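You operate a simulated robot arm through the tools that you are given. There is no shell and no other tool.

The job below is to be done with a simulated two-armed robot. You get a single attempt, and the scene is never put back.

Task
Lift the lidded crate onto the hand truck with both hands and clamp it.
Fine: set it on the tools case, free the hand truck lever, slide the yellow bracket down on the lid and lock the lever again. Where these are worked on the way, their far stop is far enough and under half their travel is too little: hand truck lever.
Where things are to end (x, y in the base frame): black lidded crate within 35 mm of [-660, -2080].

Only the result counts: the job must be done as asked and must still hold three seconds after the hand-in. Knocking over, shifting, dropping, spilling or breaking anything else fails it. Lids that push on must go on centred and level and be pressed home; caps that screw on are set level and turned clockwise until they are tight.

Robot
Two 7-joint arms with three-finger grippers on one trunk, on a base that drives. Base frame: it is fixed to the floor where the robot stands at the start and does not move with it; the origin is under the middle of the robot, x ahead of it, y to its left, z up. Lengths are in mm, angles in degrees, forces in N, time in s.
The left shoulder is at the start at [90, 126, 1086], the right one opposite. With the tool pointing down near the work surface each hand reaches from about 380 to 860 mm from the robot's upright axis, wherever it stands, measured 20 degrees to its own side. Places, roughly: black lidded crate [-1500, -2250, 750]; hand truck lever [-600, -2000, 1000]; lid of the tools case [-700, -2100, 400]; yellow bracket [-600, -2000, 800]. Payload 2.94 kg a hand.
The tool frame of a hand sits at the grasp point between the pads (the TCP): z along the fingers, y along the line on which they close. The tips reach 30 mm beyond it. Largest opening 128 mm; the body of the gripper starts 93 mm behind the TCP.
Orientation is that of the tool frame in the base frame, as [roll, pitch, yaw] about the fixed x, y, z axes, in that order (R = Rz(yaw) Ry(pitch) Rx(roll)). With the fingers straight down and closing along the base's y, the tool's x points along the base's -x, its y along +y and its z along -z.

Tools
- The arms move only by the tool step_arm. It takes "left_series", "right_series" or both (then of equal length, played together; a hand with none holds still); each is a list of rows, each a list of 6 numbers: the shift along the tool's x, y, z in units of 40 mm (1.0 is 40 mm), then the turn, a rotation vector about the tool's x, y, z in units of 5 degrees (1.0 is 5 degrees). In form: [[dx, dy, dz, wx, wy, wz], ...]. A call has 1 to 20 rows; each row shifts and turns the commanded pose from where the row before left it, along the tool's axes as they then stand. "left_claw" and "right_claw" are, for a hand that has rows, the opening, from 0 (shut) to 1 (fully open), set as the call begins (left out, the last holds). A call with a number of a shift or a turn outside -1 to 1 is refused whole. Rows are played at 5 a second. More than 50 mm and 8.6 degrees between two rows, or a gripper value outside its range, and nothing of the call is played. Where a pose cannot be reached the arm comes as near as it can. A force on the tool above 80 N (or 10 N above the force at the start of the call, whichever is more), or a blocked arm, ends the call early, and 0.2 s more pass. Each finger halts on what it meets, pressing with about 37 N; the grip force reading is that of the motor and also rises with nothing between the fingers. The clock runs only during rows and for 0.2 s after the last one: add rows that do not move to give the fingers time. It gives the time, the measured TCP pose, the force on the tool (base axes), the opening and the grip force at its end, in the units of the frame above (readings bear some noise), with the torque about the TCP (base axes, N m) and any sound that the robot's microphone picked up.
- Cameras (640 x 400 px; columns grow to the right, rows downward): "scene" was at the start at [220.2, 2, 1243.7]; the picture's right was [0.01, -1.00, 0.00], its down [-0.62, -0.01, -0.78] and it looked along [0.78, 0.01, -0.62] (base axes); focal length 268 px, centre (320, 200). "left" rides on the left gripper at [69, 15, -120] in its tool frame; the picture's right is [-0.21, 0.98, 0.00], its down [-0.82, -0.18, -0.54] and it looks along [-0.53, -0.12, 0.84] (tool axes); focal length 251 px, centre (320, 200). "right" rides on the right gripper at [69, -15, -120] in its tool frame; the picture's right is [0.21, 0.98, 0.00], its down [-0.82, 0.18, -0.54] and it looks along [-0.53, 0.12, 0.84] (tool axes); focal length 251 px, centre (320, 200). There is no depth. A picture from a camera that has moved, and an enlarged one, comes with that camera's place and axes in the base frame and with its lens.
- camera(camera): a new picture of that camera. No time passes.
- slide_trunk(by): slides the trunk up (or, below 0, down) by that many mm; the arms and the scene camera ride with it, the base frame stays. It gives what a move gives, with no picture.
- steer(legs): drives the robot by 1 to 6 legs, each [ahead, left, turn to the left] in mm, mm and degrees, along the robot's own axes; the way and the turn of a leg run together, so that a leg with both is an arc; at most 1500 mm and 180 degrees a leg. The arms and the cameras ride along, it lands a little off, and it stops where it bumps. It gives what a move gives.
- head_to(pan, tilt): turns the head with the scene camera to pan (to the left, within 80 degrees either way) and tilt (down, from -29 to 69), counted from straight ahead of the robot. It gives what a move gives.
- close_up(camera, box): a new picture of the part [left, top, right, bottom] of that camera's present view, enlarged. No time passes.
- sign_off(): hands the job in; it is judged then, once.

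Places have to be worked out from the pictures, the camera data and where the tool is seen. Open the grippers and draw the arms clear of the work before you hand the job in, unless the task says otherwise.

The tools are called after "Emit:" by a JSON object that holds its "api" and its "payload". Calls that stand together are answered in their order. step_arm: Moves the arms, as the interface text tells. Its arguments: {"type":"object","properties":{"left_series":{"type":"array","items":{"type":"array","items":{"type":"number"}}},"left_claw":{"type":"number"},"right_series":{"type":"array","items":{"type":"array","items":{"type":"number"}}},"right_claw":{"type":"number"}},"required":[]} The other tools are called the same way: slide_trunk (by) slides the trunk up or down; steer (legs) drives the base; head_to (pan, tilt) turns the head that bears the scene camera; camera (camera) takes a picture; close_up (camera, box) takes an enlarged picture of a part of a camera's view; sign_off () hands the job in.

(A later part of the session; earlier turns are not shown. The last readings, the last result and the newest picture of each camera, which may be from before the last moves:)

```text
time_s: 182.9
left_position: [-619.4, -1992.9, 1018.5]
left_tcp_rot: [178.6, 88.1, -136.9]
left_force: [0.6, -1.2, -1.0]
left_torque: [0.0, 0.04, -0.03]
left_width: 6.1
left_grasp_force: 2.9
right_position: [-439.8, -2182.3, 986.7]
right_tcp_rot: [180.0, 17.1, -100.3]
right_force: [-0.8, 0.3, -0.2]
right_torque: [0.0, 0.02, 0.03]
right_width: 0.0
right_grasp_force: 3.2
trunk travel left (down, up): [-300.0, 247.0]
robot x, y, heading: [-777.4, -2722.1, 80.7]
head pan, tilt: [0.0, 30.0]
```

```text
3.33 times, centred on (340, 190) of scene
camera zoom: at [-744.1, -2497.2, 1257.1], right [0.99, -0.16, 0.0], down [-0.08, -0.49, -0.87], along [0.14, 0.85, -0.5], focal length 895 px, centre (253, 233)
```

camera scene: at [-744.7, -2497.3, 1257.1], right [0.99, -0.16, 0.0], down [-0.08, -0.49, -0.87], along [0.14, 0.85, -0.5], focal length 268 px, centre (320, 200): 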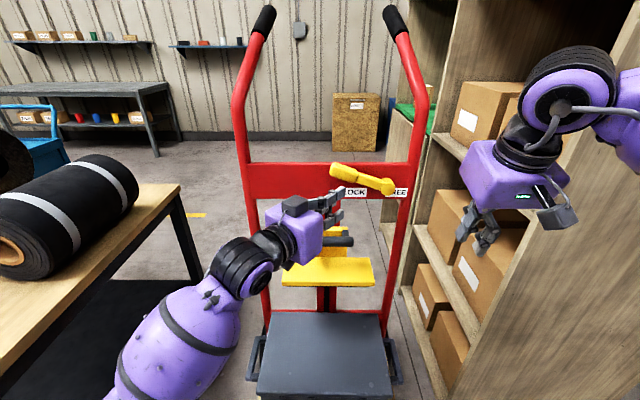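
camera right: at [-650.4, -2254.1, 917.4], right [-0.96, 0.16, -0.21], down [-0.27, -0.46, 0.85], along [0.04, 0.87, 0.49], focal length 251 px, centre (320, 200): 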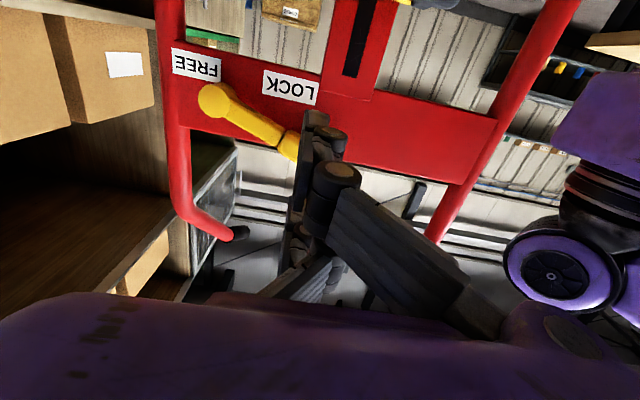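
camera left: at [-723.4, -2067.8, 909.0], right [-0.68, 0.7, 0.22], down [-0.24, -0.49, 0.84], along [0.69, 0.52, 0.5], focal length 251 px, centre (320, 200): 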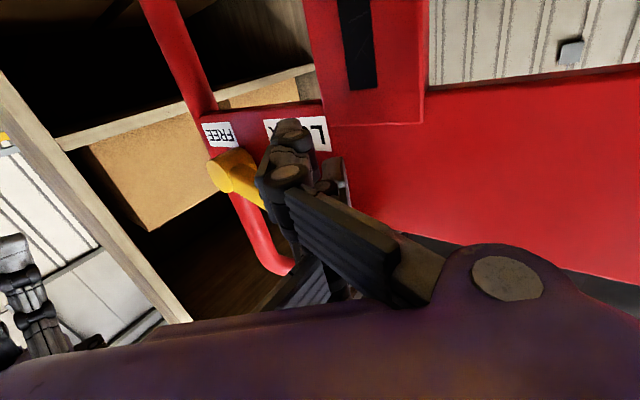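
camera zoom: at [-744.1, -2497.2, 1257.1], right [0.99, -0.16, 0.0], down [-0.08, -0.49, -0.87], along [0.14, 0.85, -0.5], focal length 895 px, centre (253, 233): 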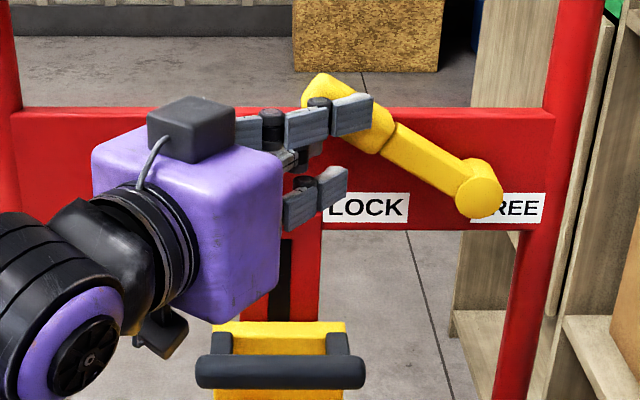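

The lever swings up with little resistance. I continue along the arc another 40°.

Emit:
{"api": "step_arm", "payload": {"left_series": [[-0.2, -0.074, 0.055, 0, 0, 0], [-0.2, -0.074, 0.055, 0, 0, 0], [-0.18, -0.1, 0.076, 0, 0, 0], [-0.18, -0.1, 0.076, 0, 0, 0], [-0.156, -0.125, 0.094, 0, 0, 0], [-0.156, -0.125, 0.094, 0, 0, 0], [-0.125, -0.144, 0.108, 0, 0, 0], [-0.125, -0.144, 0.108, 0, 0, 0], [0, 0, 0, 0, 0, 0]]}}

Emit:
{"api": "close_up", "payload": {"camera": "scene", "box": [250, 130, 430, 250]}}

```text
time_s: 184.9
left_position: [-574.7, -1997.2, 1072.6]
left_tcp_rot: [178.9, 88.1, -136.5]
left_force: [-2.0, -1.7, 0.8]
left_torque: [0.09, 0.01, 0.0]
left_width: 0.0
left_grasp_force: 2.4
right_position: [-440.8, -2181.9, 987.3]
right_tcp_rot: [-179.9, 17.0, -100.3]
right_force: [0.3, 0.0, 0.0]
right_torque: [-0.03, 0.0, 0.01]
right_width: 0.1
right_grasp_force: 3.0
trunk travel left (down, up): [-300.0, 247.0]
robot x, y, heading: [-781.2, -2720.9, 80.9]
head pan, tilt: [0.0, 30.0]
```

```text
3.33 times, centred on (340, 190) of scene
camera zoom: at [-744.4, -2497.3, 1257.1], right [0.99, -0.16, 0.0], down [-0.08, -0.49, -0.87], along [0.14, 0.85, -0.5], focal length 895 px, centre (253, 233)
```

zoom: 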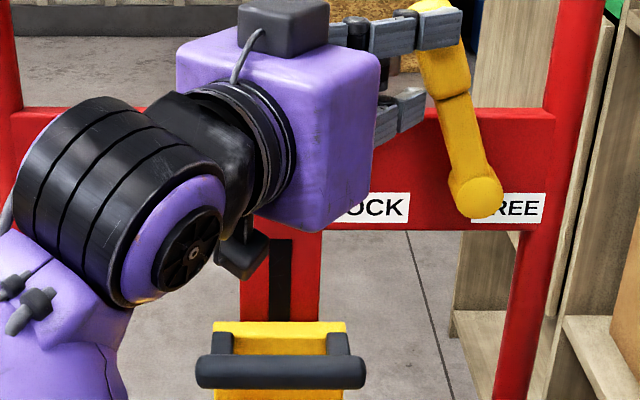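

The lever is near upright now. I continue in small rows and watch for the far stop.

Emit:
{"api": "step_arm", "payload": {"left_series": [[-0.085, -0.172, 0.107, 0, 0, 0], [-0.085, -0.172, 0.107, 0, 0, 0], [-0.05, -0.182, 0.114, 0, 0, 0], [-0.05, -0.182, 0.114, 0, 0, 0], [0, 0, 0, 0, 0, 0]]}}

Emit:
{"api": "close_up", "payload": {"camera": "scene", "box": [250, 100, 430, 220]}}

```text
time_s: 186.2
left_position: [-546.9, -2002.6, 1081.1]
left_tcp_rot: [-179.8, 87.8, -134.9]
left_force: [-20.5, -1.8, -6.6]
left_torque: [0.11, 0.45, -0.06]
left_width: 0.0
left_grasp_force: 2.9
right_position: [-443.0, -2182.3, 987.2]
right_tcp_rot: [-179.9, 17.1, -100.3]
right_force: [-0.9, -0.8, 0.9]
right_torque: [-0.02, 0.01, 0.0]
right_width: 0.1
right_grasp_force: 2.3
trunk travel left (down, up): [-300.0, 247.0]
robot x, y, heading: [-776.9, -2722.2, 80.9]
head pan, tilt: [0.0, 30.0]
```

```text
3.33 times, centred on (340, 160) of scene
camera zoom: at [-747.0, -2496.9, 1257.1], right [0.99, -0.16, 0.0], down [-0.08, -0.49, -0.87], along [0.14, 0.85, -0.5], focal length 895 px, centre (253, 333)
```

zoom: 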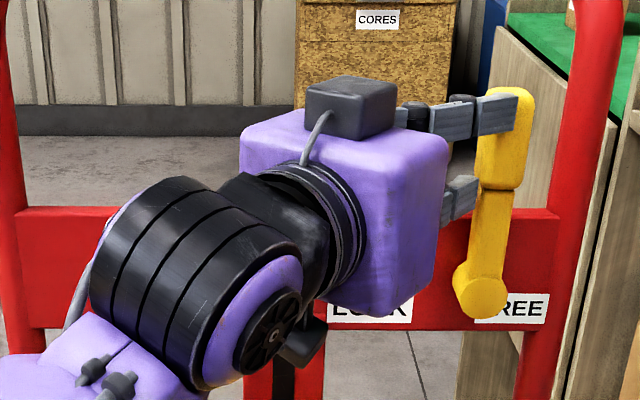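

A 20 N resistance appears with the lever upright — probably the far stop. I push 4 mm more to confirm it doesn't move further.

Emit:
{"api": "step_arm", "payload": {"left_series": [[0, -0.08, 0.06, 0, 0, 0], [0, 0, 0, 0, 0, 0]]}}

Emit:
{"api": "close_up", "payload": {"camera": "scene", "box": [250, 100, 430, 220]}}

```text
time_s: 186.8
left_position: [-546.5, -2002.4, 1081.6]
left_tcp_rot: [-177.4, 88.0, -132.3]
left_force: [-44.1, -3.3, -11.3]
left_torque: [0.06, 1.09, -0.08]
left_width: 0.0
left_grasp_force: 3.1
right_position: [-446.2, -2181.4, 987.8]
right_tcp_rot: [-179.6, 17.1, -100.2]
right_force: [0.0, -0.5, -0.2]
right_torque: [-0.02, -0.02, 0.03]
right_width: 0.0
right_grasp_force: 2.7
trunk travel left (down, up): [-300.0, 247.0]
robot x, y, heading: [-779.2, -2722.9, 80.9]
head pan, tilt: [0.0, 30.0]
```

```text
3.33 times, centred on (340, 160) of scene
camera zoom: at [-750.2, -2496.6, 1257.1], right [0.99, -0.16, 0.0], down [-0.08, -0.49, -0.87], along [0.14, 0.85, -0.5], focal length 895 px, centre (253, 333)
```

zoom: 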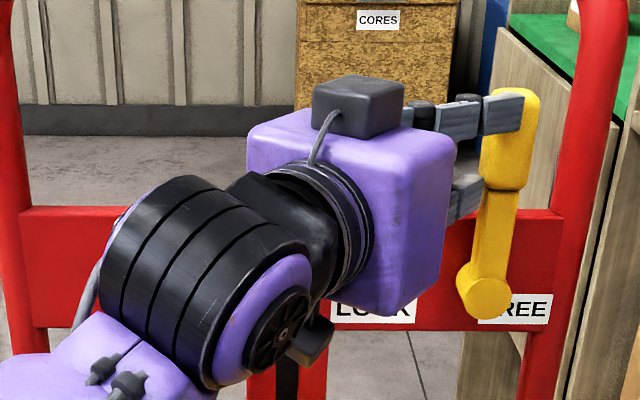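

The lever is firmly at its far stop (44 N, no motion), so it is freed. I ease off to the left and pull the left hand back.

Emit:
{"api": "step_arm", "payload": {"left_series": [[0, 0.25, -0.19, 0, 0, 0], [0, 0.25, -0.19, 0, 0, 0], [0, 0, -0.6, 0, 0, 0], [0, 0, -0.7, 0, 0, 0], [0, 0, -0.7, 0, 0, 0], [0, 0, -0.7, 0, 0, 0], [0, 0, 0, 0, 0, 0]]}}

Emit:
{"api": "camera", "payload": {"camera": "scene"}}

Emit:
{"api": "close_up", "payload": {"camera": "scene", "box": [250, 130, 430, 290]}}

```text
time_s: 188.3
left_position: [-641.7, -2076.6, 1082.7]
left_tcp_rot: [179.0, 87.8, -136.5]
left_force: [-0.5, 0.3, 0.2]
left_torque: [-0.02, 0.02, -0.01]
left_width: 0.0
left_grasp_force: 3.1
right_position: [-440.2, -2183.0, 986.3]
right_tcp_rot: [179.9, 17.1, -100.4]
right_force: [1.0, -0.1, 0.4]
right_torque: [0.0, 0.02, 0.01]
right_width: 0.0
right_grasp_force: 2.9
trunk travel left (down, up): [-300.0, 247.0]
robot x, y, heading: [-783.2, -2722.3, 80.9]
head pan, tilt: [0.0, 30.0]
```

```text
taken
camera scene: at [-743.8, -2496.9, 1257.0], right [0.99, -0.16, 0.0], down [-0.08, -0.49, -0.87], along [0.14, 0.85, -0.5], focal length 268 px, centre (320, 200)
```

scene: 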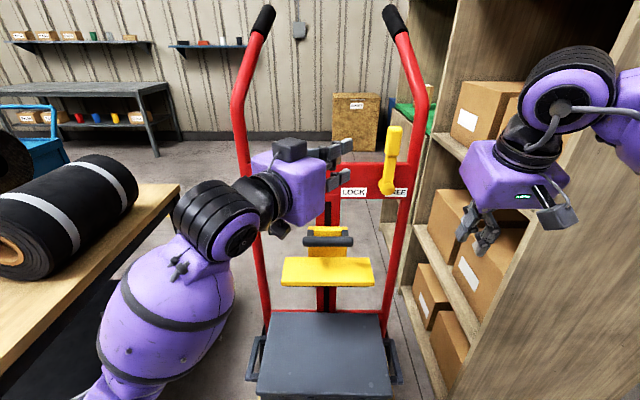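

```text
2.50 times, centred on (340, 210) of scene
camera zoom: at [-743.8, -2496.9, 1257.0], right [0.99, -0.16, 0.0], down [-0.08, -0.49, -0.87], along [0.14, 0.85, -0.5], focal length 671 px, centre (270, 175)
```

zoom: 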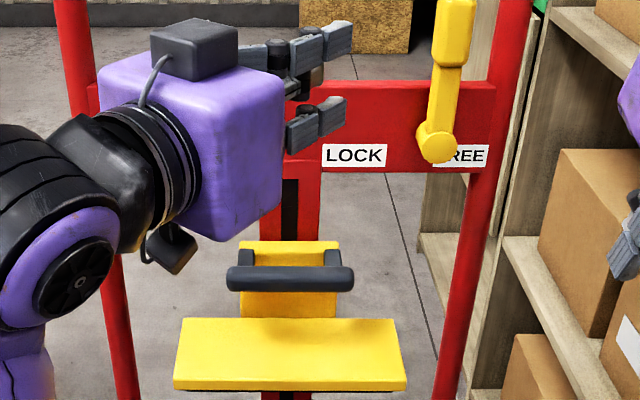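

The lever stays upright and the bracket has held its height. I bring the left hand down beside the bracket's grip bar (z≈905) to push it from above with the same forward-pointing posture.

Emit:
{"api": "step_arm", "payload": {"left_series": [[0.742, 0.087, -0.065, 0, 0, 0], [0.742, 0.087, -0.065, 0, 0, 0], [0.742, 0.087, -0.065, 0, 0, 0], [0.742, 0.087, -0.065, 0, 0, 0], [0.742, 0.087, -0.065, 0, 0, 0], [0.742, 0.087, -0.065, 0, 0, 0], [0, 0, 0, 0, 0, 0]]}}

Emit:
{"api": "camera", "payload": {"camera": "scene"}}

Emit:
{"api": "camera", "payload": {"camera": "left"}}

```text
time_s: 189.9
left_position: [-669.7, -2079.0, 906.2]
left_tcp_rot: [178.5, 87.8, -137.0]
left_force: [-0.5, 0.0, 0.0]
left_torque: [-0.04, 0.04, 0.0]
left_width: 0.0
left_grasp_force: 3.1
right_position: [-439.6, -2182.4, 986.6]
right_tcp_rot: [-179.9, 17.1, -100.3]
right_force: [-0.3, 0.2, 0.2]
right_torque: [0.0, 0.0, 0.05]
right_width: 0.0
right_grasp_force: 3.2
trunk travel left (down, up): [-300.0, 247.0]
robot x, y, heading: [-776.4, -2720.7, 80.8]
head pan, tilt: [0.0, 30.0]
```

```text
taken
camera scene: at [-744.0, -2497.2, 1257.1], right [0.99, -0.16, 0.0], down [-0.08, -0.49, -0.87], along [0.14, 0.85, -0.5], focal length 268 px, centre (320, 200)
```

scene: 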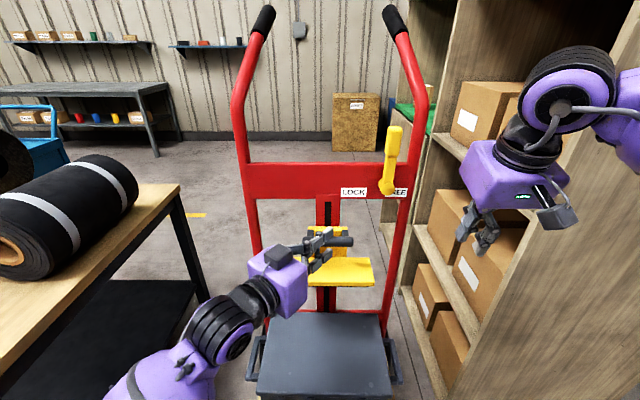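

```text
taken
camera left: at [-767.1, -2155.0, 842.3], right [-0.68, 0.7, 0.22], down [-0.24, -0.49, 0.84], along [0.69, 0.52, 0.5], focal length 251 px, centre (320, 200)
```

left: 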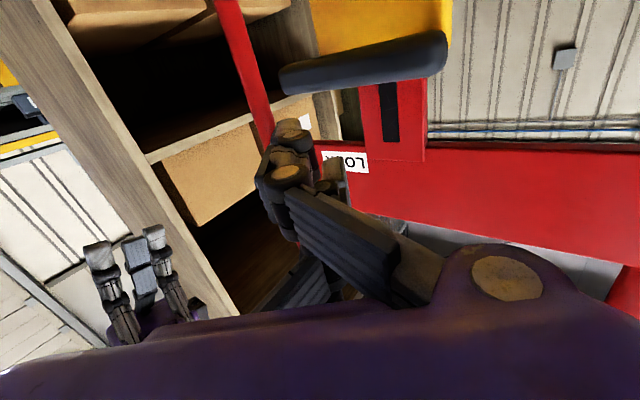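

Reach is fine at this height. I move ahead 56 mm so the fingers lie over the bar, then lower to near contact.

Emit:
{"api": "step_arm", "payload": {"left_series": [[0, 0.281, 0.373, 0, 0, 0], [0, 0.281, 0.373, 0, 0, 0], [0, 0.281, 0.373, 0, 0, 0], [0.3, 0, 0, 0, 0, 0], [0, 0, 0, 0, 0, 0]]}}

Emit:
{"api": "close_up", "payload": {"camera": "scene", "box": [230, 190, 410, 310]}}

Emit:
{"api": "camera", "payload": {"camera": "left"}}

```text
time_s: 191.2
left_position: [-662.9, -2022.6, 891.7]
left_tcp_rot: [178.7, 87.9, -136.6]
left_force: [-0.7, 0.6, 3.2]
left_torque: [-0.01, -0.08, -0.01]
left_width: 0.0
left_grasp_force: 2.8
right_position: [-439.5, -2182.3, 986.3]
right_tcp_rot: [179.9, 17.0, -100.2]
right_force: [-1.0, -0.6, -0.4]
right_torque: [0.0, 0.01, 0.02]
right_width: 0.0
right_grasp_force: 2.9
trunk travel left (down, up): [-300.0, 247.0]
robot x, y, heading: [-779.5, -2719.7, 80.7]
head pan, tilt: [0.0, 30.0]
```

```text
3.33 times, centred on (320, 250) of scene
camera zoom: at [-744.2, -2497.4, 1257.1], right [0.99, -0.16, 0.0], down [-0.08, -0.49, -0.87], along [0.14, 0.85, -0.5], focal length 895 px, centre (320, 33)
```

zoom: 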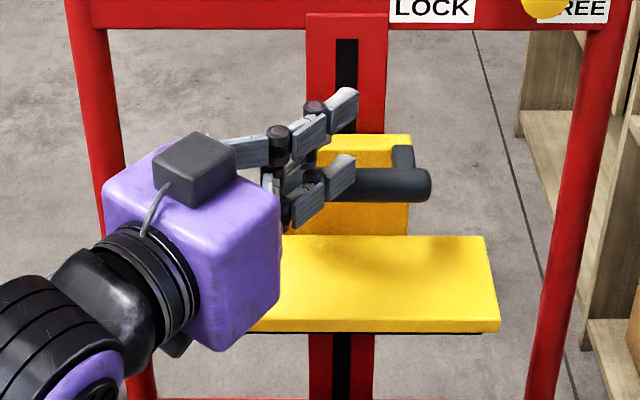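

```text
taken
camera left: at [-759.5, -2098.3, 828.9], right [-0.68, 0.7, 0.22], down [-0.24, -0.49, 0.84], along [0.69, 0.52, 0.5], focal length 251 px, centre (320, 200)
```

left: 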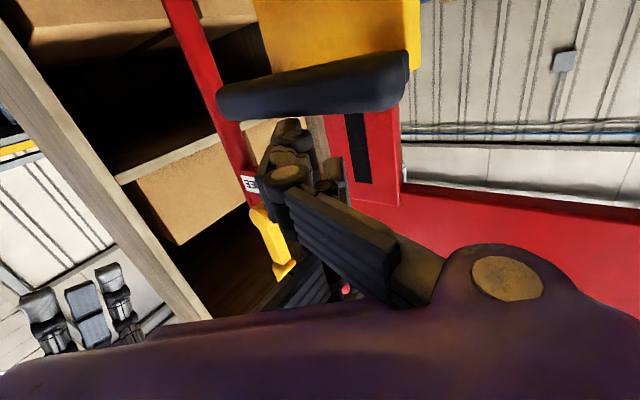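

The finger touches the bar (3 N). I push down 80 mm along the slot and watch force and pose.

Emit:
{"api": "step_arm", "payload": {"left_series": [[0.2, 0, 0, 0, 0, 0], [0.25, 0, 0, 0, 0, 0], [0.25, 0, 0, 0, 0, 0], [0.25, 0, 0, 0, 0, 0], [0.25, 0, 0, 0, 0, 0], [0.25, 0, 0, 0, 0, 0], [0.25, 0, 0, 0, 0, 0], [0.25, 0, 0, 0, 0, 0], [0, 0, 0, 0, 0, 0]]}}

Emit:
{"api": "camera", "payload": {"camera": "scene"}}

```text
time_s: 193.2
left_position: [-664.4, -2026.3, 814.3]
left_tcp_rot: [179.0, 87.9, -136.4]
left_force: [0.0, -1.0, 1.1]
left_torque: [-0.01, -0.05, -0.03]
left_width: 0.0
left_grasp_force: 2.9
right_position: [-438.9, -2181.9, 986.9]
right_tcp_rot: [-180.0, 17.1, -100.2]
right_force: [0.0, -0.2, 0.3]
right_torque: [0.02, 0.04, -0.01]
right_width: 0.0
right_grasp_force: 2.6
trunk travel left (down, up): [-300.0, 247.0]
robot x, y, heading: [-775.2, -2723.3, 80.8]
head pan, tilt: [0.0, 30.0]
```

```text
taken
camera scene: at [-744.1, -2497.4, 1257.1], right [0.99, -0.16, 0.0], down [-0.08, -0.49, -0.87], along [0.14, 0.85, -0.5], focal length 268 px, centre (320, 200)
```

scene: 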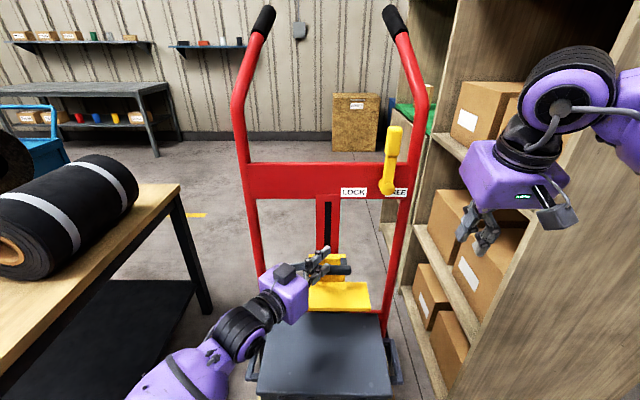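

The bracket slides down easily (≈77 mm so far). I continue another ~105 mm.

Emit:
{"api": "step_arm", "payload": {"left_series": [[0.25, 0.01, 0.015, 0, 0, 0], [0.25, 0.01, 0.015, 0, 0, 0], [0.25, 0.01, 0.015, 0, 0, 0], [0.25, 0.01, 0.015, 0, 0, 0], [0.25, 0.01, 0.015, 0, 0, 0], [0.25, 0.01, 0.015, 0, 0, 0], [0.25, 0.01, 0.015, 0, 0, 0], [0.25, 0.01, 0.015, 0, 0, 0], [0.25, 0.01, 0.015, 0, 0, 0], [0.25, 0.01, 0.015, 0, 0, 0], [0.13, 0, 0, 0, 0, 0], [0, 0, 0, 0, 0, 0]]}}

Emit:
{"api": "camera", "payload": {"camera": "scene"}}

Emit:
{"api": "close_up", "payload": {"camera": "scene", "box": [230, 260, 410, 390]}}

```text
time_s: 195.8
left_position: [-665.3, -2021.9, 713.8]
left_tcp_rot: [176.8, 88.3, -138.7]
left_force: [-1.9, -1.3, 17.0]
left_torque: [-0.07, -0.32, -0.05]
left_width: 0.0
left_grasp_force: 3.1
right_position: [-440.1, -2183.9, 988.4]
right_tcp_rot: [180.0, 17.2, -100.3]
right_force: [0.5, -0.1, 0.1]
right_torque: [0.0, 0.0, -0.01]
right_width: 0.0
right_grasp_force: 3.5
trunk travel left (down, up): [-300.0, 247.0]
robot x, y, heading: [-780.1, -2723.1, 80.8]
head pan, tilt: [0.0, 30.0]
```

```text
taken
camera scene: at [-744.6, -2498.9, 1257.5], right [0.99, -0.16, 0.0], down [-0.08, -0.49, -0.87], along [0.14, 0.86, -0.5], focal length 268 px, centre (320, 200)
```

scene: 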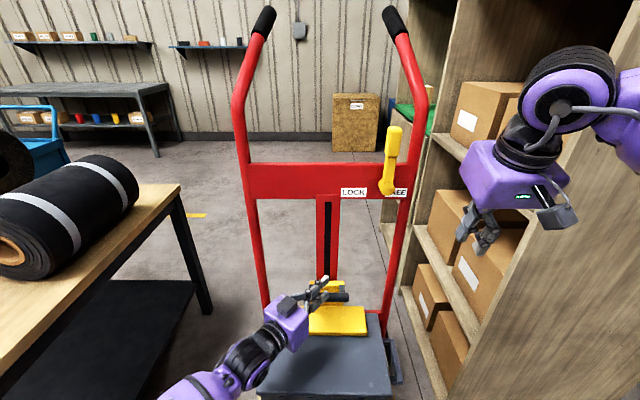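

```text
3.08 times, centred on (320, 325) of scene
camera zoom: at [-744.6, -2498.9, 1257.5], right [0.99, -0.16, 0.0], down [-0.08, -0.49, -0.87], along [0.14, 0.86, -0.5], focal length 826 px, centre (320, -185)
```

zoom: 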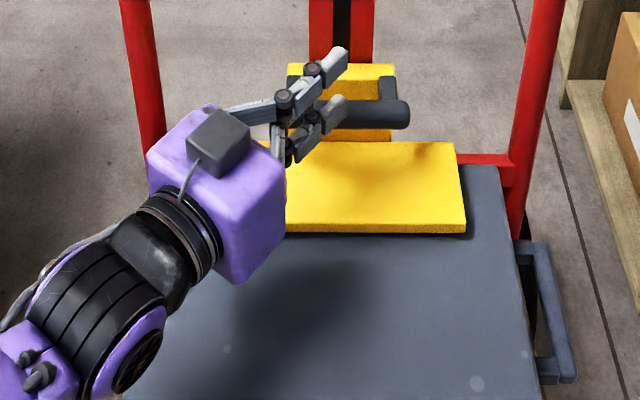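

A firm resistance (17 N, ~5 mm lag) shows the bracket has met something, likely the lid. I press 5 mm more to confirm and zoom from the side.

Emit:
{"api": "step_arm", "payload": {"left_series": [[0.06, 0, 0, 0, 0, 0], [0.06, 0, 0, 0, 0, 0], [0, 0, 0, 0, 0, 0]]}}

Emit:
{"api": "close_up", "payload": {"camera": "scene", "box": [300, 290, 400, 350]}}

Emit:
{"api": "camera", "payload": {"camera": "left"}}

Emit:
{"api": "camera", "payload": {"camera": "right"}}

```text
time_s: 196.6
left_position: [-664.7, -2022.3, 713.7]
left_tcp_rot: [170.5, 89.1, -145.0]
left_force: [-4.1, 2.0, 33.7]
left_torque: [0.14, -0.55, -0.08]
left_width: 0.0
left_grasp_force: 2.7
right_position: [-440.5, -2182.8, 989.2]
right_tcp_rot: [179.9, 17.3, -100.3]
right_force: [0.0, 0.4, -0.4]
right_torque: [-0.02, -0.03, 0.0]
right_width: 0.0
right_grasp_force: 3.0
trunk travel left (down, up): [-300.0, 247.0]
robot x, y, heading: [-780.3, -2723.3, 80.9]
head pan, tilt: [0.0, 30.0]
```

```text
6.40 times, centred on (350, 320) of scene
camera zoom: at [-745.3, -2500.2, 1257.8], right [0.99, -0.16, 0.0], down [-0.08, -0.49, -0.87], along [0.14, 0.86, -0.5], focal length 1718 px, centre (128, -568)
```

zoom: 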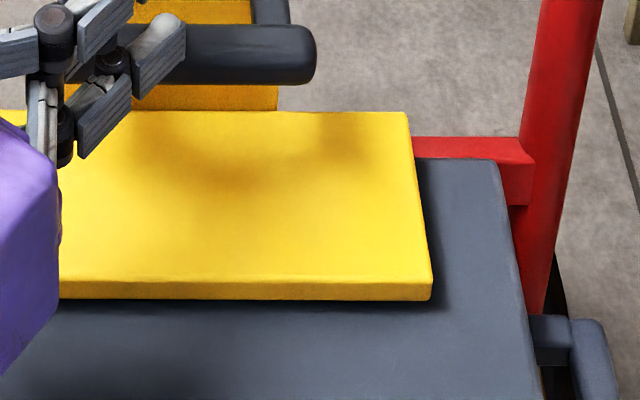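

```text
taken
camera left: at [-761.1, -2097.4, 647.9], right [-0.68, 0.7, 0.22], down [-0.25, -0.5, 0.83], along [0.69, 0.51, 0.51], focal length 251 px, centre (320, 200)
```

left: 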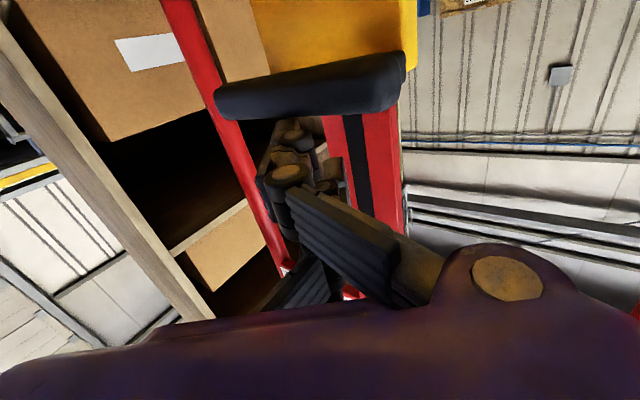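

```text
taken
camera right: at [-444.5, -2287.4, 1082.1], right [-1.0, -0.03, -0.06], down [-0.07, 0.65, 0.76], along [0.02, 0.76, -0.65], focal length 251 px, centre (320, 200)
```

right: 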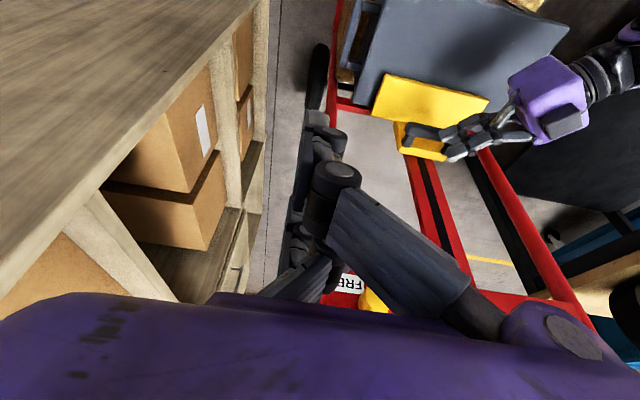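

The bracket doesn't budge at 34 N: it is firmly on the lid. I ease the left press slightly, keeping it on, and begin turning the right hand to point forward-left while raising it.

Emit:
{"api": "step_arm", "payload": {"left_series": [[-0.05, 0, 0, 0, 0, 0], [0, 0, 0, 0, 0, 0], [0, 0, 0, 0, 0, 0], [0, 0, 0, 0, 0, 0], [0, 0, 0, 0, 0, 0], [0, 0, 0, 0, 0, 0], [0, 0, 0, 0, 0, 0], [0, 0, 0, 0, 0, 0]], "right_series": [[-0.082, 0, -0.269, -0.27, 0, -0.884], [-0.082, 0, -0.269, -0.27, 0, -0.884], [-0.082, 0, -0.269, -0.27, 0, -0.884], [-0.082, 0, -0.269, -0.27, 0, -0.884], [-0.082, 0, -0.269, -0.27, 0, -0.884], [-0.082, 0, -0.269, -0.27, 0, -0.884], [-0.082, 0, -0.269, -0.27, 0, -0.884], [-0.082, 0, -0.269, -0.27, 0, -0.884]]}}

Emit:
{"api": "camera", "payload": {"camera": "scene"}}

```text
time_s: 198.3
left_position: [-664.4, -2022.5, 713.6]
left_tcp_rot: [174.1, 88.6, -141.5]
left_force: [-1.6, 3.0, 28.5]
left_torque: [0.21, -0.54, -0.08]
left_width: 0.0
left_grasp_force: 3.4
right_position: [-441.7, -2185.3, 1077.0]
right_tcp_rot: [-179.9, 17.3, -63.2]
right_force: [-0.1, 0.0, 0.4]
right_torque: [0.01, -0.03, 0.04]
right_width: 0.0
right_grasp_force: 2.9
trunk travel left (down, up): [-300.0, 247.0]
robot x, y, heading: [-777.4, -2722.6, 80.8]
head pan, tilt: [0.0, 30.0]
```

```text
taken
camera scene: at [-744.8, -2499.6, 1257.6], right [0.99, -0.16, 0.0], down [-0.08, -0.49, -0.87], along [0.14, 0.86, -0.5], focal length 268 px, centre (320, 200)
```

scene: 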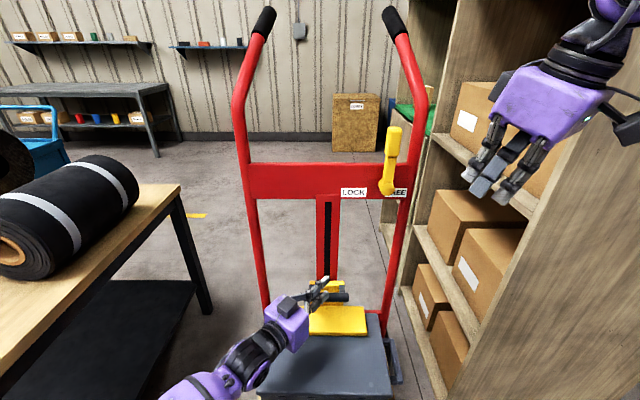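

The right hand is at z=1077, yawed 37° left. I pitch it up to level in two steps.

Emit:
{"api": "step_arm", "payload": {"right_series": [[0, 0, 0, 0, -1, 0], [0, 0, 0, 0, -1, 0], [0, 0, 0, 0, -1, 0], [0, 0, 0, 0, -1, 0], [0, 0, 0, 0, -1, 0], [0, 0, 0, 0, -1, 0], [0, 0, 0, 0, -1, 0], [0, 0, 0, 0, -1, 0]]}}

Emit:
{"api": "step_arm", "payload": {"right_series": [[0, 0, 0, 0, -1, 0], [0, 0, 0, 0, -1, 0], [0, 0, 0, 0, -1, 0], [0, 0, 0, 0, -1, 0], [0, 0, 0, 0, -1, 0], [0, 0, 0, 0, -1, 0], [0, 0, 0, 0, 0, 0]]}}

Emit:
{"api": "camera", "payload": {"camera": "scene"}}

Emit:
{"api": "camera", "payload": {"camera": "right"}}

```text
time_s: 200.2
left_position: [-664.9, -2022.5, 715.0]
left_tcp_rot: [173.3, 88.5, -142.2]
left_force: [-0.6, 4.4, 29.1]
left_torque: [0.19, -0.51, -0.05]
left_width: 0.0
left_grasp_force: 2.9
right_position: [-439.9, -2186.9, 1078.4]
right_tcp_rot: [-179.6, 57.3, -63.0]
right_force: [0.5, -0.1, -0.1]
right_torque: [-0.01, -0.01, 0.0]
right_width: 0.0
right_grasp_force: 3.2
trunk travel left (down, up): [-300.0, 247.0]
robot x, y, heading: [-775.8, -2719.7, 80.9]
head pan, tilt: [0.0, 30.0]
```

```text
time_s: 201.8
left_position: [-664.9, -2023.5, 713.9]
left_tcp_rot: [174.1, 88.7, -141.6]
left_force: [-2.8, 1.9, 29.5]
left_torque: [0.14, -0.52, -0.08]
left_width: 0.0
left_grasp_force: 2.3
right_position: [-448.0, -2183.9, 1078.5]
right_tcp_rot: [-176.0, 87.3, -59.2]
right_force: [0.0, 0.3, -0.5]
right_torque: [-0.02, -0.01, 0.02]
right_width: 0.0
right_grasp_force: 2.7
right hand out of reach, approached as far as the arm can: row 2
trunk travel left (down, up): [-300.0, 247.0]
robot x, y, heading: [-780.7, -2725.1, 80.8]
head pan, tilt: [0.0, 30.0]
```

```text
taken
camera scene: at [-744.9, -2499.9, 1257.7], right [0.99, -0.16, 0.0], down [-0.08, -0.49, -0.87], along [0.14, 0.86, -0.5], focal length 268 px, centre (320, 200)
```

scene: 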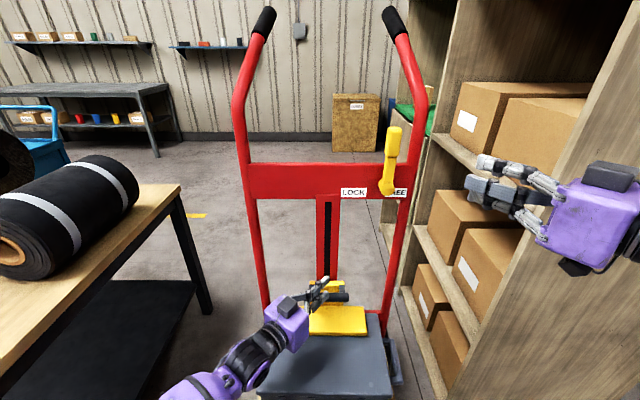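

```text
taken
camera right: at [-378.3, -2286.8, 1014.6], right [-0.87, -0.45, -0.22], down [0.06, -0.53, 0.85], along [-0.49, 0.72, 0.49], focal length 251 px, centre (320, 200)
```

right: 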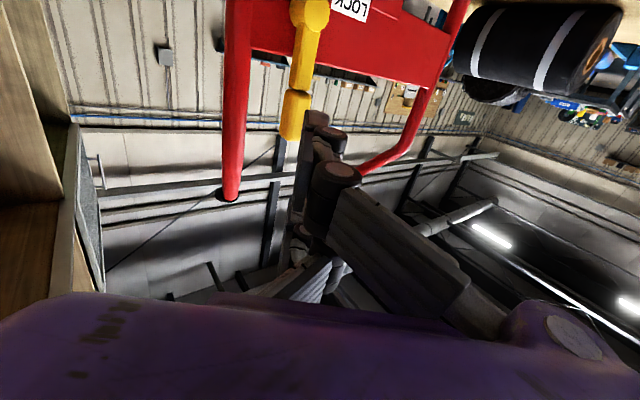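

The right hand now points forward-left and level. I bring it towards the right side of the upright lever, stopping ~35 mm short in depth.

Emit:
{"api": "step_arm", "payload": {"right_series": [[-0.04, -0.285, 0.773, 0, 0, 0], [-0.04, -0.285, 0.773, 0, 0, 0], [-0.04, -0.285, 0.773, 0, 0, 0], [-0.04, -0.285, 0.773, 0, 0, 0], [0, 0, 0, 0, 0, 0]]}}

Emit:
{"api": "close_up", "payload": {"camera": "scene", "box": [310, 90, 490, 210]}}

Emit:
{"api": "camera", "payload": {"camera": "right"}}

```text
time_s: 202.9
left_position: [-664.6, -2022.4, 715.0]
left_tcp_rot: [173.4, 88.7, -142.1]
left_force: [-2.8, 1.6, 30.0]
left_torque: [0.1, -0.51, -0.08]
left_width: 0.1
left_grasp_force: 2.7
right_position: [-463.5, -2053.8, 1080.1]
right_tcp_rot: [-176.6, 87.3, -59.8]
right_force: [-0.4, -0.4, 1.2]
right_torque: [0.0, -0.04, 0.01]
right_width: 0.1
right_grasp_force: 3.4
trunk travel left (down, up): [-300.0, 247.0]
robot x, y, heading: [-777.6, -2719.0, 80.7]
head pan, tilt: [0.0, 30.0]
```

```text
3.33 times, centred on (400, 150) of scene
camera zoom: at [-744.8, -2500.0, 1257.7], right [0.99, -0.16, 0.0], down [-0.08, -0.49, -0.87], along [0.14, 0.86, -0.5], focal length 895 px, centre (53, 367)
```

zoom: 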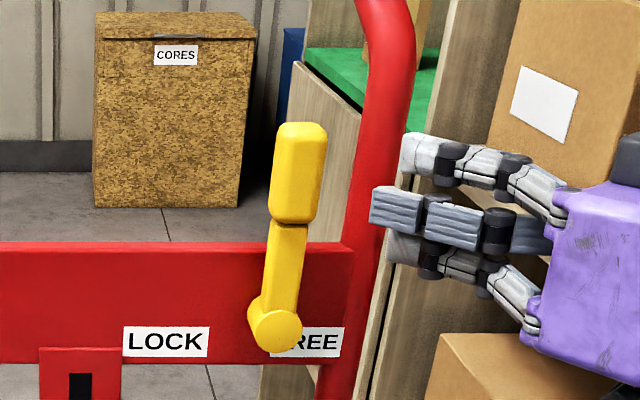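

```text
taken
camera right: at [-394.5, -2156.6, 1017.1], right [-0.87, -0.45, -0.22], down [0.06, -0.53, 0.85], along [-0.49, 0.72, 0.49], focal length 251 px, centre (320, 200)
```

right: 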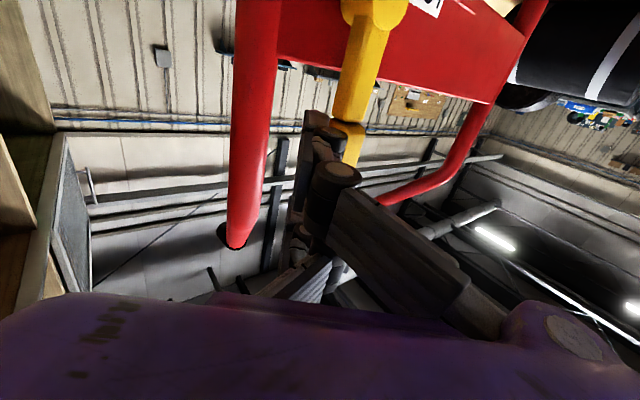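

The lever is upright (handle centre L≈133, z≈1087) with ~28 mm between it and the rail, whose front is a bit behind my intended tip depth. I advance 36 mm into the gap.

Emit:
{"api": "step_arm", "payload": {"right_series": [[-0.01, -0.139, 0.27, 0, 0, 0], [-0.01, -0.139, 0.27, 0, 0, 0], [-0.01, -0.139, 0.27, 0, 0, 0], [0, 0, 0, 0, 0, 0]]}}

Emit:
{"api": "close_up", "payload": {"camera": "scene", "box": [310, 90, 490, 210]}}

Emit:
{"api": "camera", "payload": {"camera": "right"}}

```text
time_s: 203.9
left_position: [-664.1, -2023.5, 714.1]
left_tcp_rot: [173.8, 88.6, -141.7]
left_force: [-2.6, 2.7, 29.3]
left_torque: [0.08, -0.52, -0.05]
left_width: 0.1
left_grasp_force: 2.9
right_position: [-462.0, -2016.2, 1078.0]
right_tcp_rot: [-176.7, 87.3, -60.0]
right_force: [-0.2, -0.6, 0.6]
right_torque: [-0.02, -0.03, -0.01]
right_width: 0.3
right_grasp_force: 3.3
trunk travel left (down, up): [-300.0, 247.0]
robot x, y, heading: [-780.1, -2723.2, 80.8]
head pan, tilt: [0.0, 30.0]
```

```text
3.33 times, centred on (400, 150) of scene
camera zoom: at [-744.8, -2499.9, 1257.6], right [0.99, -0.16, 0.0], down [-0.08, -0.49, -0.87], along [0.14, 0.86, -0.5], focal length 895 px, centre (53, 367)
```

zoom: 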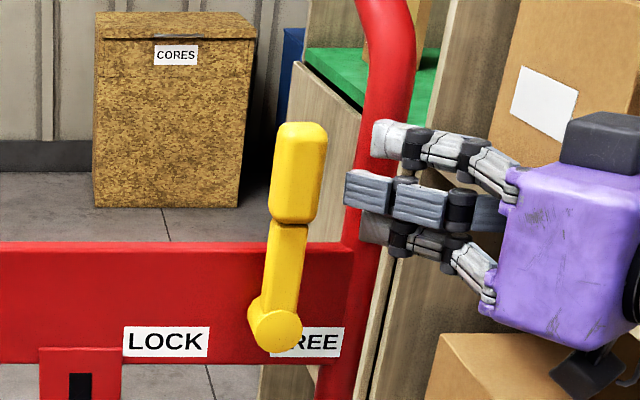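

```text
taken
camera right: at [-393.0, -2119.1, 1015.0], right [-0.87, -0.45, -0.22], down [0.06, -0.53, 0.85], along [-0.49, 0.72, 0.49], focal length 251 px, centre (320, 200)
```

right: 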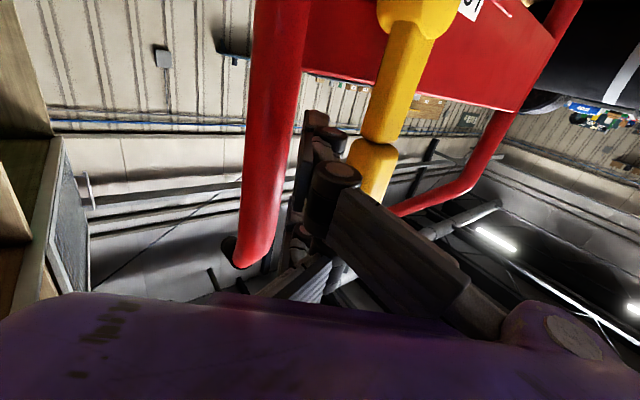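

The fingers are between lever and rail with no contact force. I push the lever leftwards along its arc, about 30° first.

Emit:
{"api": "step_arm", "payload": {"right_series": [[-0.04, 0.26, 0.187, 0, 0, 0], [-0.04, 0.26, 0.187, 0, 0, 0], [-0.005, 0.171, 0.124, 0, 0, 0], [-0.005, 0.171, 0.124, 0, 0, 0], [0.033, 0.169, 0.122, 0, 0, 0], [0.033, 0.169, 0.122, 0, 0, 0], [0, 0, 0, 0, 0, 0]]}}

Emit:
{"api": "close_up", "payload": {"camera": "scene", "box": [310, 90, 490, 210]}}

```text
time_s: 205.6
left_position: [-664.9, -2023.1, 714.0]
left_tcp_rot: [173.9, 88.7, -141.4]
left_force: [-2.7, 2.1, 30.3]
left_torque: [0.1, -0.5, -0.04]
left_width: 0.2
left_grasp_force: 2.8
right_position: [-520.0, -2006.1, 1077.7]
right_tcp_rot: [-176.7, 87.2, -60.1]
right_force: [0.4, -0.1, -0.5]
right_torque: [-0.01, 0.0, -0.01]
right_width: 0.1
right_grasp_force: 2.7
trunk travel left (down, up): [-300.0, 247.0]
robot x, y, heading: [-775.6, -2723.4, 81.0]
head pan, tilt: [0.0, 30.0]
```

```text
3.33 times, centred on (400, 150) of scene
camera zoom: at [-744.9, -2499.9, 1257.6], right [0.99, -0.16, 0.0], down [-0.08, -0.49, -0.87], along [0.14, 0.86, -0.5], focal length 895 px, centre (53, 367)
```

zoom: 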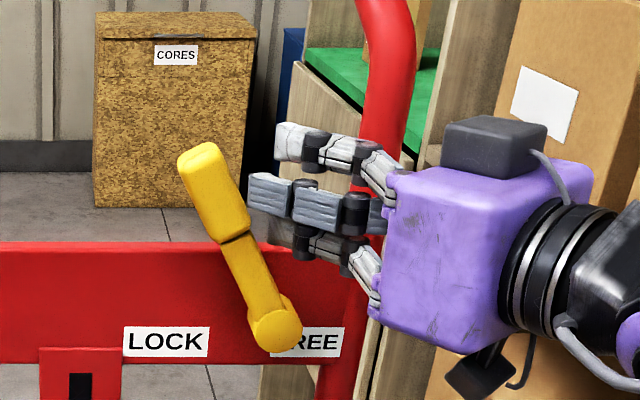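

The lever follows easily. I continue towards LOCK another ~30°.

Emit:
{"api": "step_arm", "payload": {"right_series": [[0.0675, 0.162, 0.117, 0, 0, 0], [0.0675, 0.162, 0.117, 0, 0, 0], [0.1025, 0.151, 0.109, 0, 0, 0], [0.1025, 0.151, 0.109, 0, 0, 0], [0.1325, 0.133, 0.096, 0, 0, 0], [0.1325, 0.133, 0.096, 0, 0, 0], [0, 0, 0, 0, 0, 0]]}}

Emit:
{"api": "close_up", "payload": {"camera": "scene", "box": [290, 100, 470, 220]}}

```text
time_s: 207.2
left_position: [-664.5, -2023.4, 714.4]
left_tcp_rot: [173.9, 88.6, -141.6]
left_force: [-2.3, 2.0, 29.5]
left_torque: [0.11, -0.49, -0.09]
left_width: 0.0
left_grasp_force: 3.0
right_position: [-562.7, -1998.8, 1051.5]
right_tcp_rot: [-176.8, 87.2, -60.1]
right_force: [0.0, 0.7, 1.0]
right_torque: [0.01, 0.0, 0.0]
right_width: 0.0
right_grasp_force: 3.1
trunk travel left (down, up): [-300.0, 247.0]
robot x, y, heading: [-780.5, -2720.1, 80.9]
head pan, tilt: [0.0, 30.0]
```

```text
3.33 times, centred on (380, 160) of scene
camera zoom: at [-744.9, -2499.9, 1257.7], right [0.99, -0.16, 0.0], down [-0.08, -0.49, -0.87], along [0.14, 0.86, -0.5], focal length 895 px, centre (120, 333)
```

zoom: 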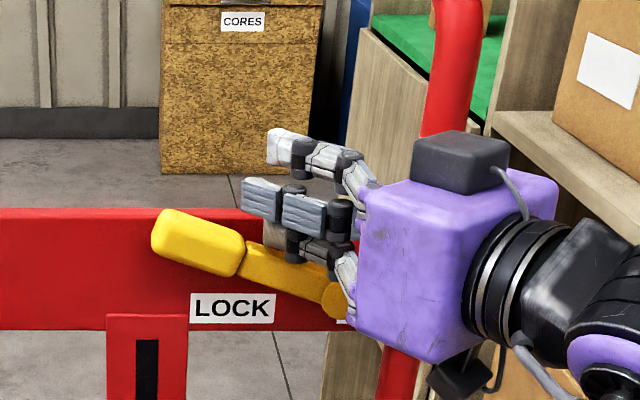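

The lever is close to the LOCK position. I push on to the stop and watch for force.

Emit:
{"api": "step_arm", "payload": {"right_series": [[0.159, 0.113, 0.082, 0, 0, 0], [0.159, 0.113, 0.082, 0, 0, 0], [0.074, 0.04, 0.03, 0, 0, 0], [0.074, 0.04, 0.03, 0, 0, 0], [0, 0, 0, 0, 0, 0]]}}

Emit:
{"api": "close_up", "payload": {"camera": "scene", "box": [290, 100, 470, 220]}}

```text
time_s: 208.3
left_position: [-664.6, -2024.7, 714.9]
left_tcp_rot: [169.5, 88.4, -146.0]
left_force: [6.7, 8.1, 18.1]
left_torque: [0.43, -0.55, 0.08]
left_width: 0.0
left_grasp_force: 3.7
right_position: [-577.7, -2005.7, 1049.3]
right_tcp_rot: [-159.4, 88.6, -42.6]
right_force: [7.0, -19.8, 44.5]
right_torque: [0.18, -0.71, -0.33]
right_width: 0.0
right_grasp_force: 2.7
trunk travel left (down, up): [-300.0, 247.0]
robot x, y, heading: [-777.8, -2723.4, 80.5]
head pan, tilt: [0.0, 30.0]
```

```text
3.33 times, centred on (380, 160) of scene
camera zoom: at [-744.1, -2505.4, 1258.7], right [0.99, -0.16, 0.0], down [-0.08, -0.49, -0.87], along [0.14, 0.86, -0.49], focal length 895 px, centre (120, 333)
```

zoom: 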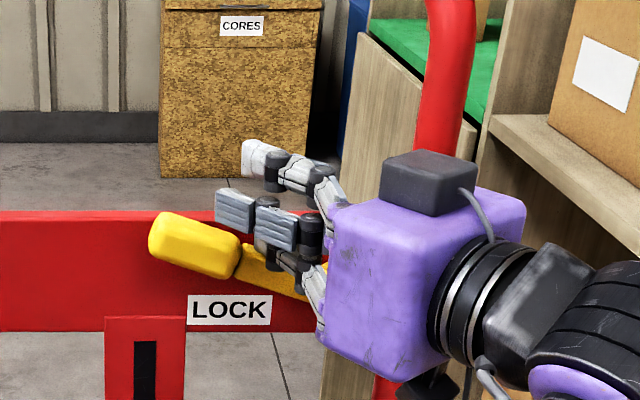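

The lever is back at its original LOCK position and pushes back with 45 N — at the stop. I back the right hand off upward and withdraw it.

Emit:
{"api": "step_arm", "payload": {"right_series": [[-0.25, -0.05, 0, 0, 0, 0], [-0.25, -0.1, 0, 0, 0, 0], [-0.25, -0.1, -0.3, 0, 0, 0], [0, 0, -0.7, 0, 0, 0], [0, 0, -0.7, 0, 0, 0], [0, 0, -0.7, 0, 0, 0], [0, 0, 0, 0, 0, 0]]}}

Emit:
{"api": "camera", "payload": {"camera": "scene"}}

Emit:
{"api": "close_up", "payload": {"camera": "scene", "box": [250, 130, 430, 250]}}

```text
time_s: 209.9
left_position: [-664.9, -2023.8, 713.7]
left_tcp_rot: [175.4, 88.6, -140.1]
left_force: [-8.8, -9.8, 31.2]
left_torque: [-0.17, -0.23, -0.14]
left_width: 0.1
left_grasp_force: 3.1
right_position: [-528.6, -2081.8, 1068.5]
right_tcp_rot: [-176.4, 87.1, -59.7]
right_force: [-0.1, 0.0, -0.4]
right_torque: [-0.01, 0.03, -0.03]
right_width: 0.0
right_grasp_force: 2.9
trunk travel left (down, up): [-300.0, 247.0]
robot x, y, heading: [-777.8, -2720.8, 80.9]
head pan, tilt: [0.0, 30.0]
```

```text
taken
camera scene: at [-745.5, -2500.9, 1257.8], right [0.99, -0.16, 0.0], down [-0.08, -0.49, -0.87], along [0.14, 0.86, -0.5], focal length 268 px, centre (320, 200)
```

scene: 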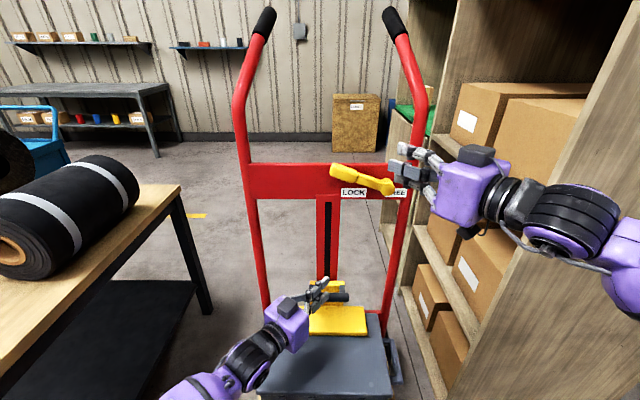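

```text
3.33 times, centred on (340, 190) of scene
camera zoom: at [-745.5, -2500.9, 1257.8], right [0.99, -0.16, 0.0], down [-0.08, -0.49, -0.87], along [0.14, 0.86, -0.5], focal length 895 px, centre (253, 233)
```

zoom: 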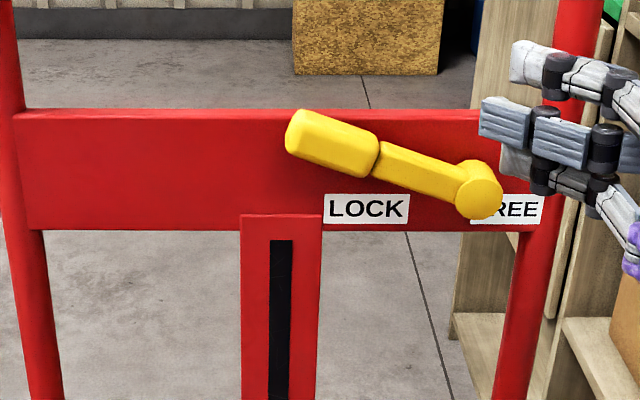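

The lever sits at LOCK as at the start. Now I lift the left finger off the bar and withdraw it straight back.

Emit:
{"api": "step_arm", "payload": {"left_series": [[-0.2, 0, 0, 0, 0, 0], [-0.3, 0, 0, 0, 0, 0], [-0.3, 0, 0, 0, 0, 0], [-0.2, 0, -0.6, 0, 0, 0], [0, 0, -0.8, 0, 0, 0], [0, 0, -0.8, 0, 0, 0], [0, 0, -0.8, 0, 0, 0], [0, 0, 0, 0, 0, 0]]}}

Emit:
{"api": "camera", "payload": {"camera": "scene"}}

Emit:
{"api": "close_up", "payload": {"camera": "scene", "box": [230, 130, 430, 260]}}

Emit:
{"api": "close_up", "payload": {"camera": "scene", "box": [240, 260, 420, 390]}}

```text
time_s: 211.8
left_position: [-748.6, -2104.5, 754.3]
left_tcp_rot: [179.3, 87.9, -136.2]
left_force: [-1.3, 0.2, -0.7]
left_torque: [0.01, -0.03, 0.0]
left_width: 0.2
left_grasp_force: 2.5
right_position: [-526.6, -2078.5, 1066.6]
right_tcp_rot: [-178.9, 87.0, -62.4]
right_force: [0.1, 0.4, 0.4]
right_torque: [0.01, 0.0, -0.01]
right_width: 0.0
right_grasp_force: 3.2
trunk travel left (down, up): [-300.0, 247.0]
robot x, y, heading: [-776.4, -2722.3, 80.8]
head pan, tilt: [0.0, 30.0]
```

```text
taken
camera scene: at [-743.8, -2496.8, 1257.0], right [0.99, -0.16, 0.0], down [-0.08, -0.49, -0.87], along [0.14, 0.85, -0.5], focal length 268 px, centre (320, 200)
```

scene: 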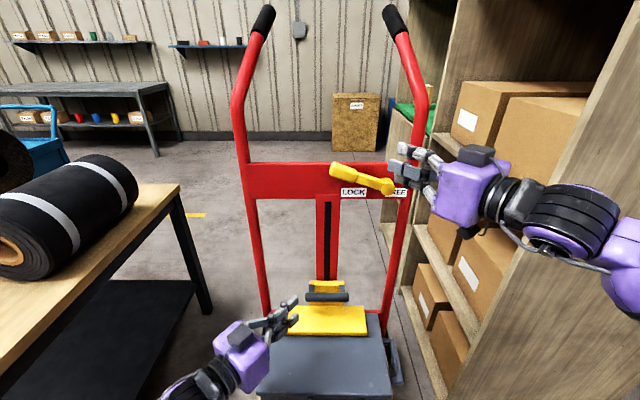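

```text
3.08 times, centred on (330, 195) of scene
camera zoom: at [-743.8, -2496.8, 1257.0], right [0.99, -0.16, 0.0], down [-0.08, -0.49, -0.87], along [0.14, 0.85, -0.5], focal length 826 px, centre (289, 215)
```

zoom: 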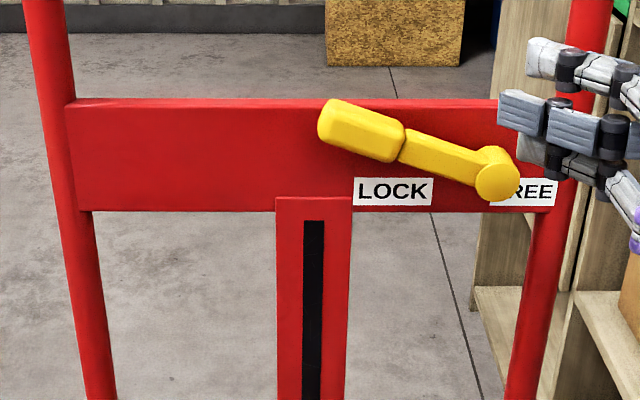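

```text
3.08 times, centred on (330, 325) of scene
camera zoom: at [-743.8, -2496.8, 1257.0], right [0.99, -0.16, 0.0], down [-0.08, -0.49, -0.87], along [0.14, 0.85, -0.5], focal length 826 px, centre (289, -185)
```

zoom: 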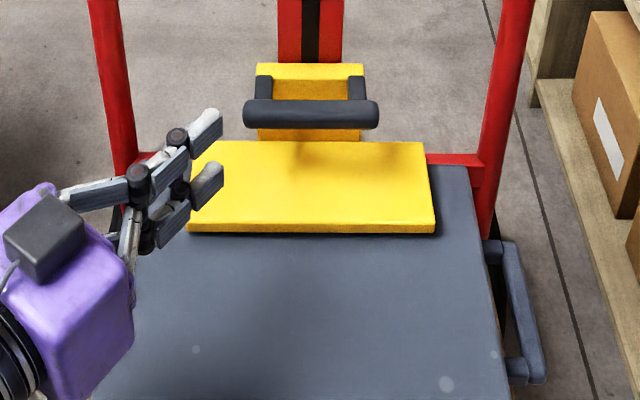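

Lever picture matches the original LOCK view exactly, and the bracket stays down on the lid with the hand off. I back the robot away 350 mm to look it over.

Emit:
{"api": "steer", "payload": {"legs": [[-350, 0, 0]]}}

Emit:
{"api": "camera", "payload": {"camera": "scene"}}

Emit:
{"api": "close_up", "payload": {"camera": "scene", "box": [230, 190, 420, 330]}}

```text
time_s: 214.0
left_position: [-800.7, -2454.1, 753.8]
left_tcp_rot: [178.6, 88.1, -137.3]
left_force: [0.8, -0.6, 0.4]
left_torque: [0.01, 0.02, 0.01]
left_width: 0.0
left_grasp_force: 2.8
right_position: [-578.9, -2427.8, 1067.7]
right_tcp_rot: [-178.3, 87.1, -62.1]
right_force: [0.7, -0.3, -0.1]
right_torque: [-0.03, -0.01, -0.02]
right_width: 0.0
right_grasp_force: 2.7
trunk travel left (down, up): [-300.0, 247.0]
robot x, y, heading: [-835.3, -3074.0, 80.4]
head pan, tilt: [0.0, 30.0]
```

```text
taken
camera scene: at [-800.4, -2846.1, 1257.2], right [0.99, -0.17, 0.0], down [-0.08, -0.49, -0.87], along [0.15, 0.85, -0.5], focal length 268 px, centre (320, 200)
```

scene: 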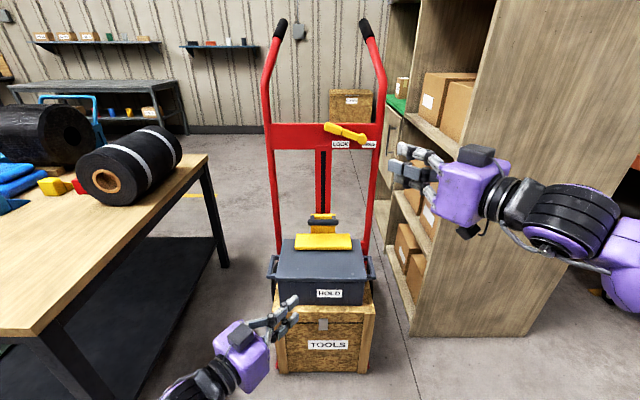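

```text
2.86 times, centred on (325, 260) of scene
camera zoom: at [-800.4, -2846.1, 1257.2], right [0.99, -0.17, 0.0], down [-0.08, -0.49, -0.87], along [0.15, 0.85, -0.5], focal length 767 px, centre (306, 29)
```

zoom: 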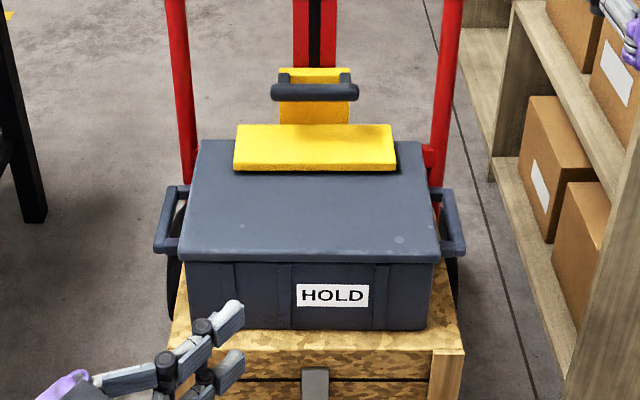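

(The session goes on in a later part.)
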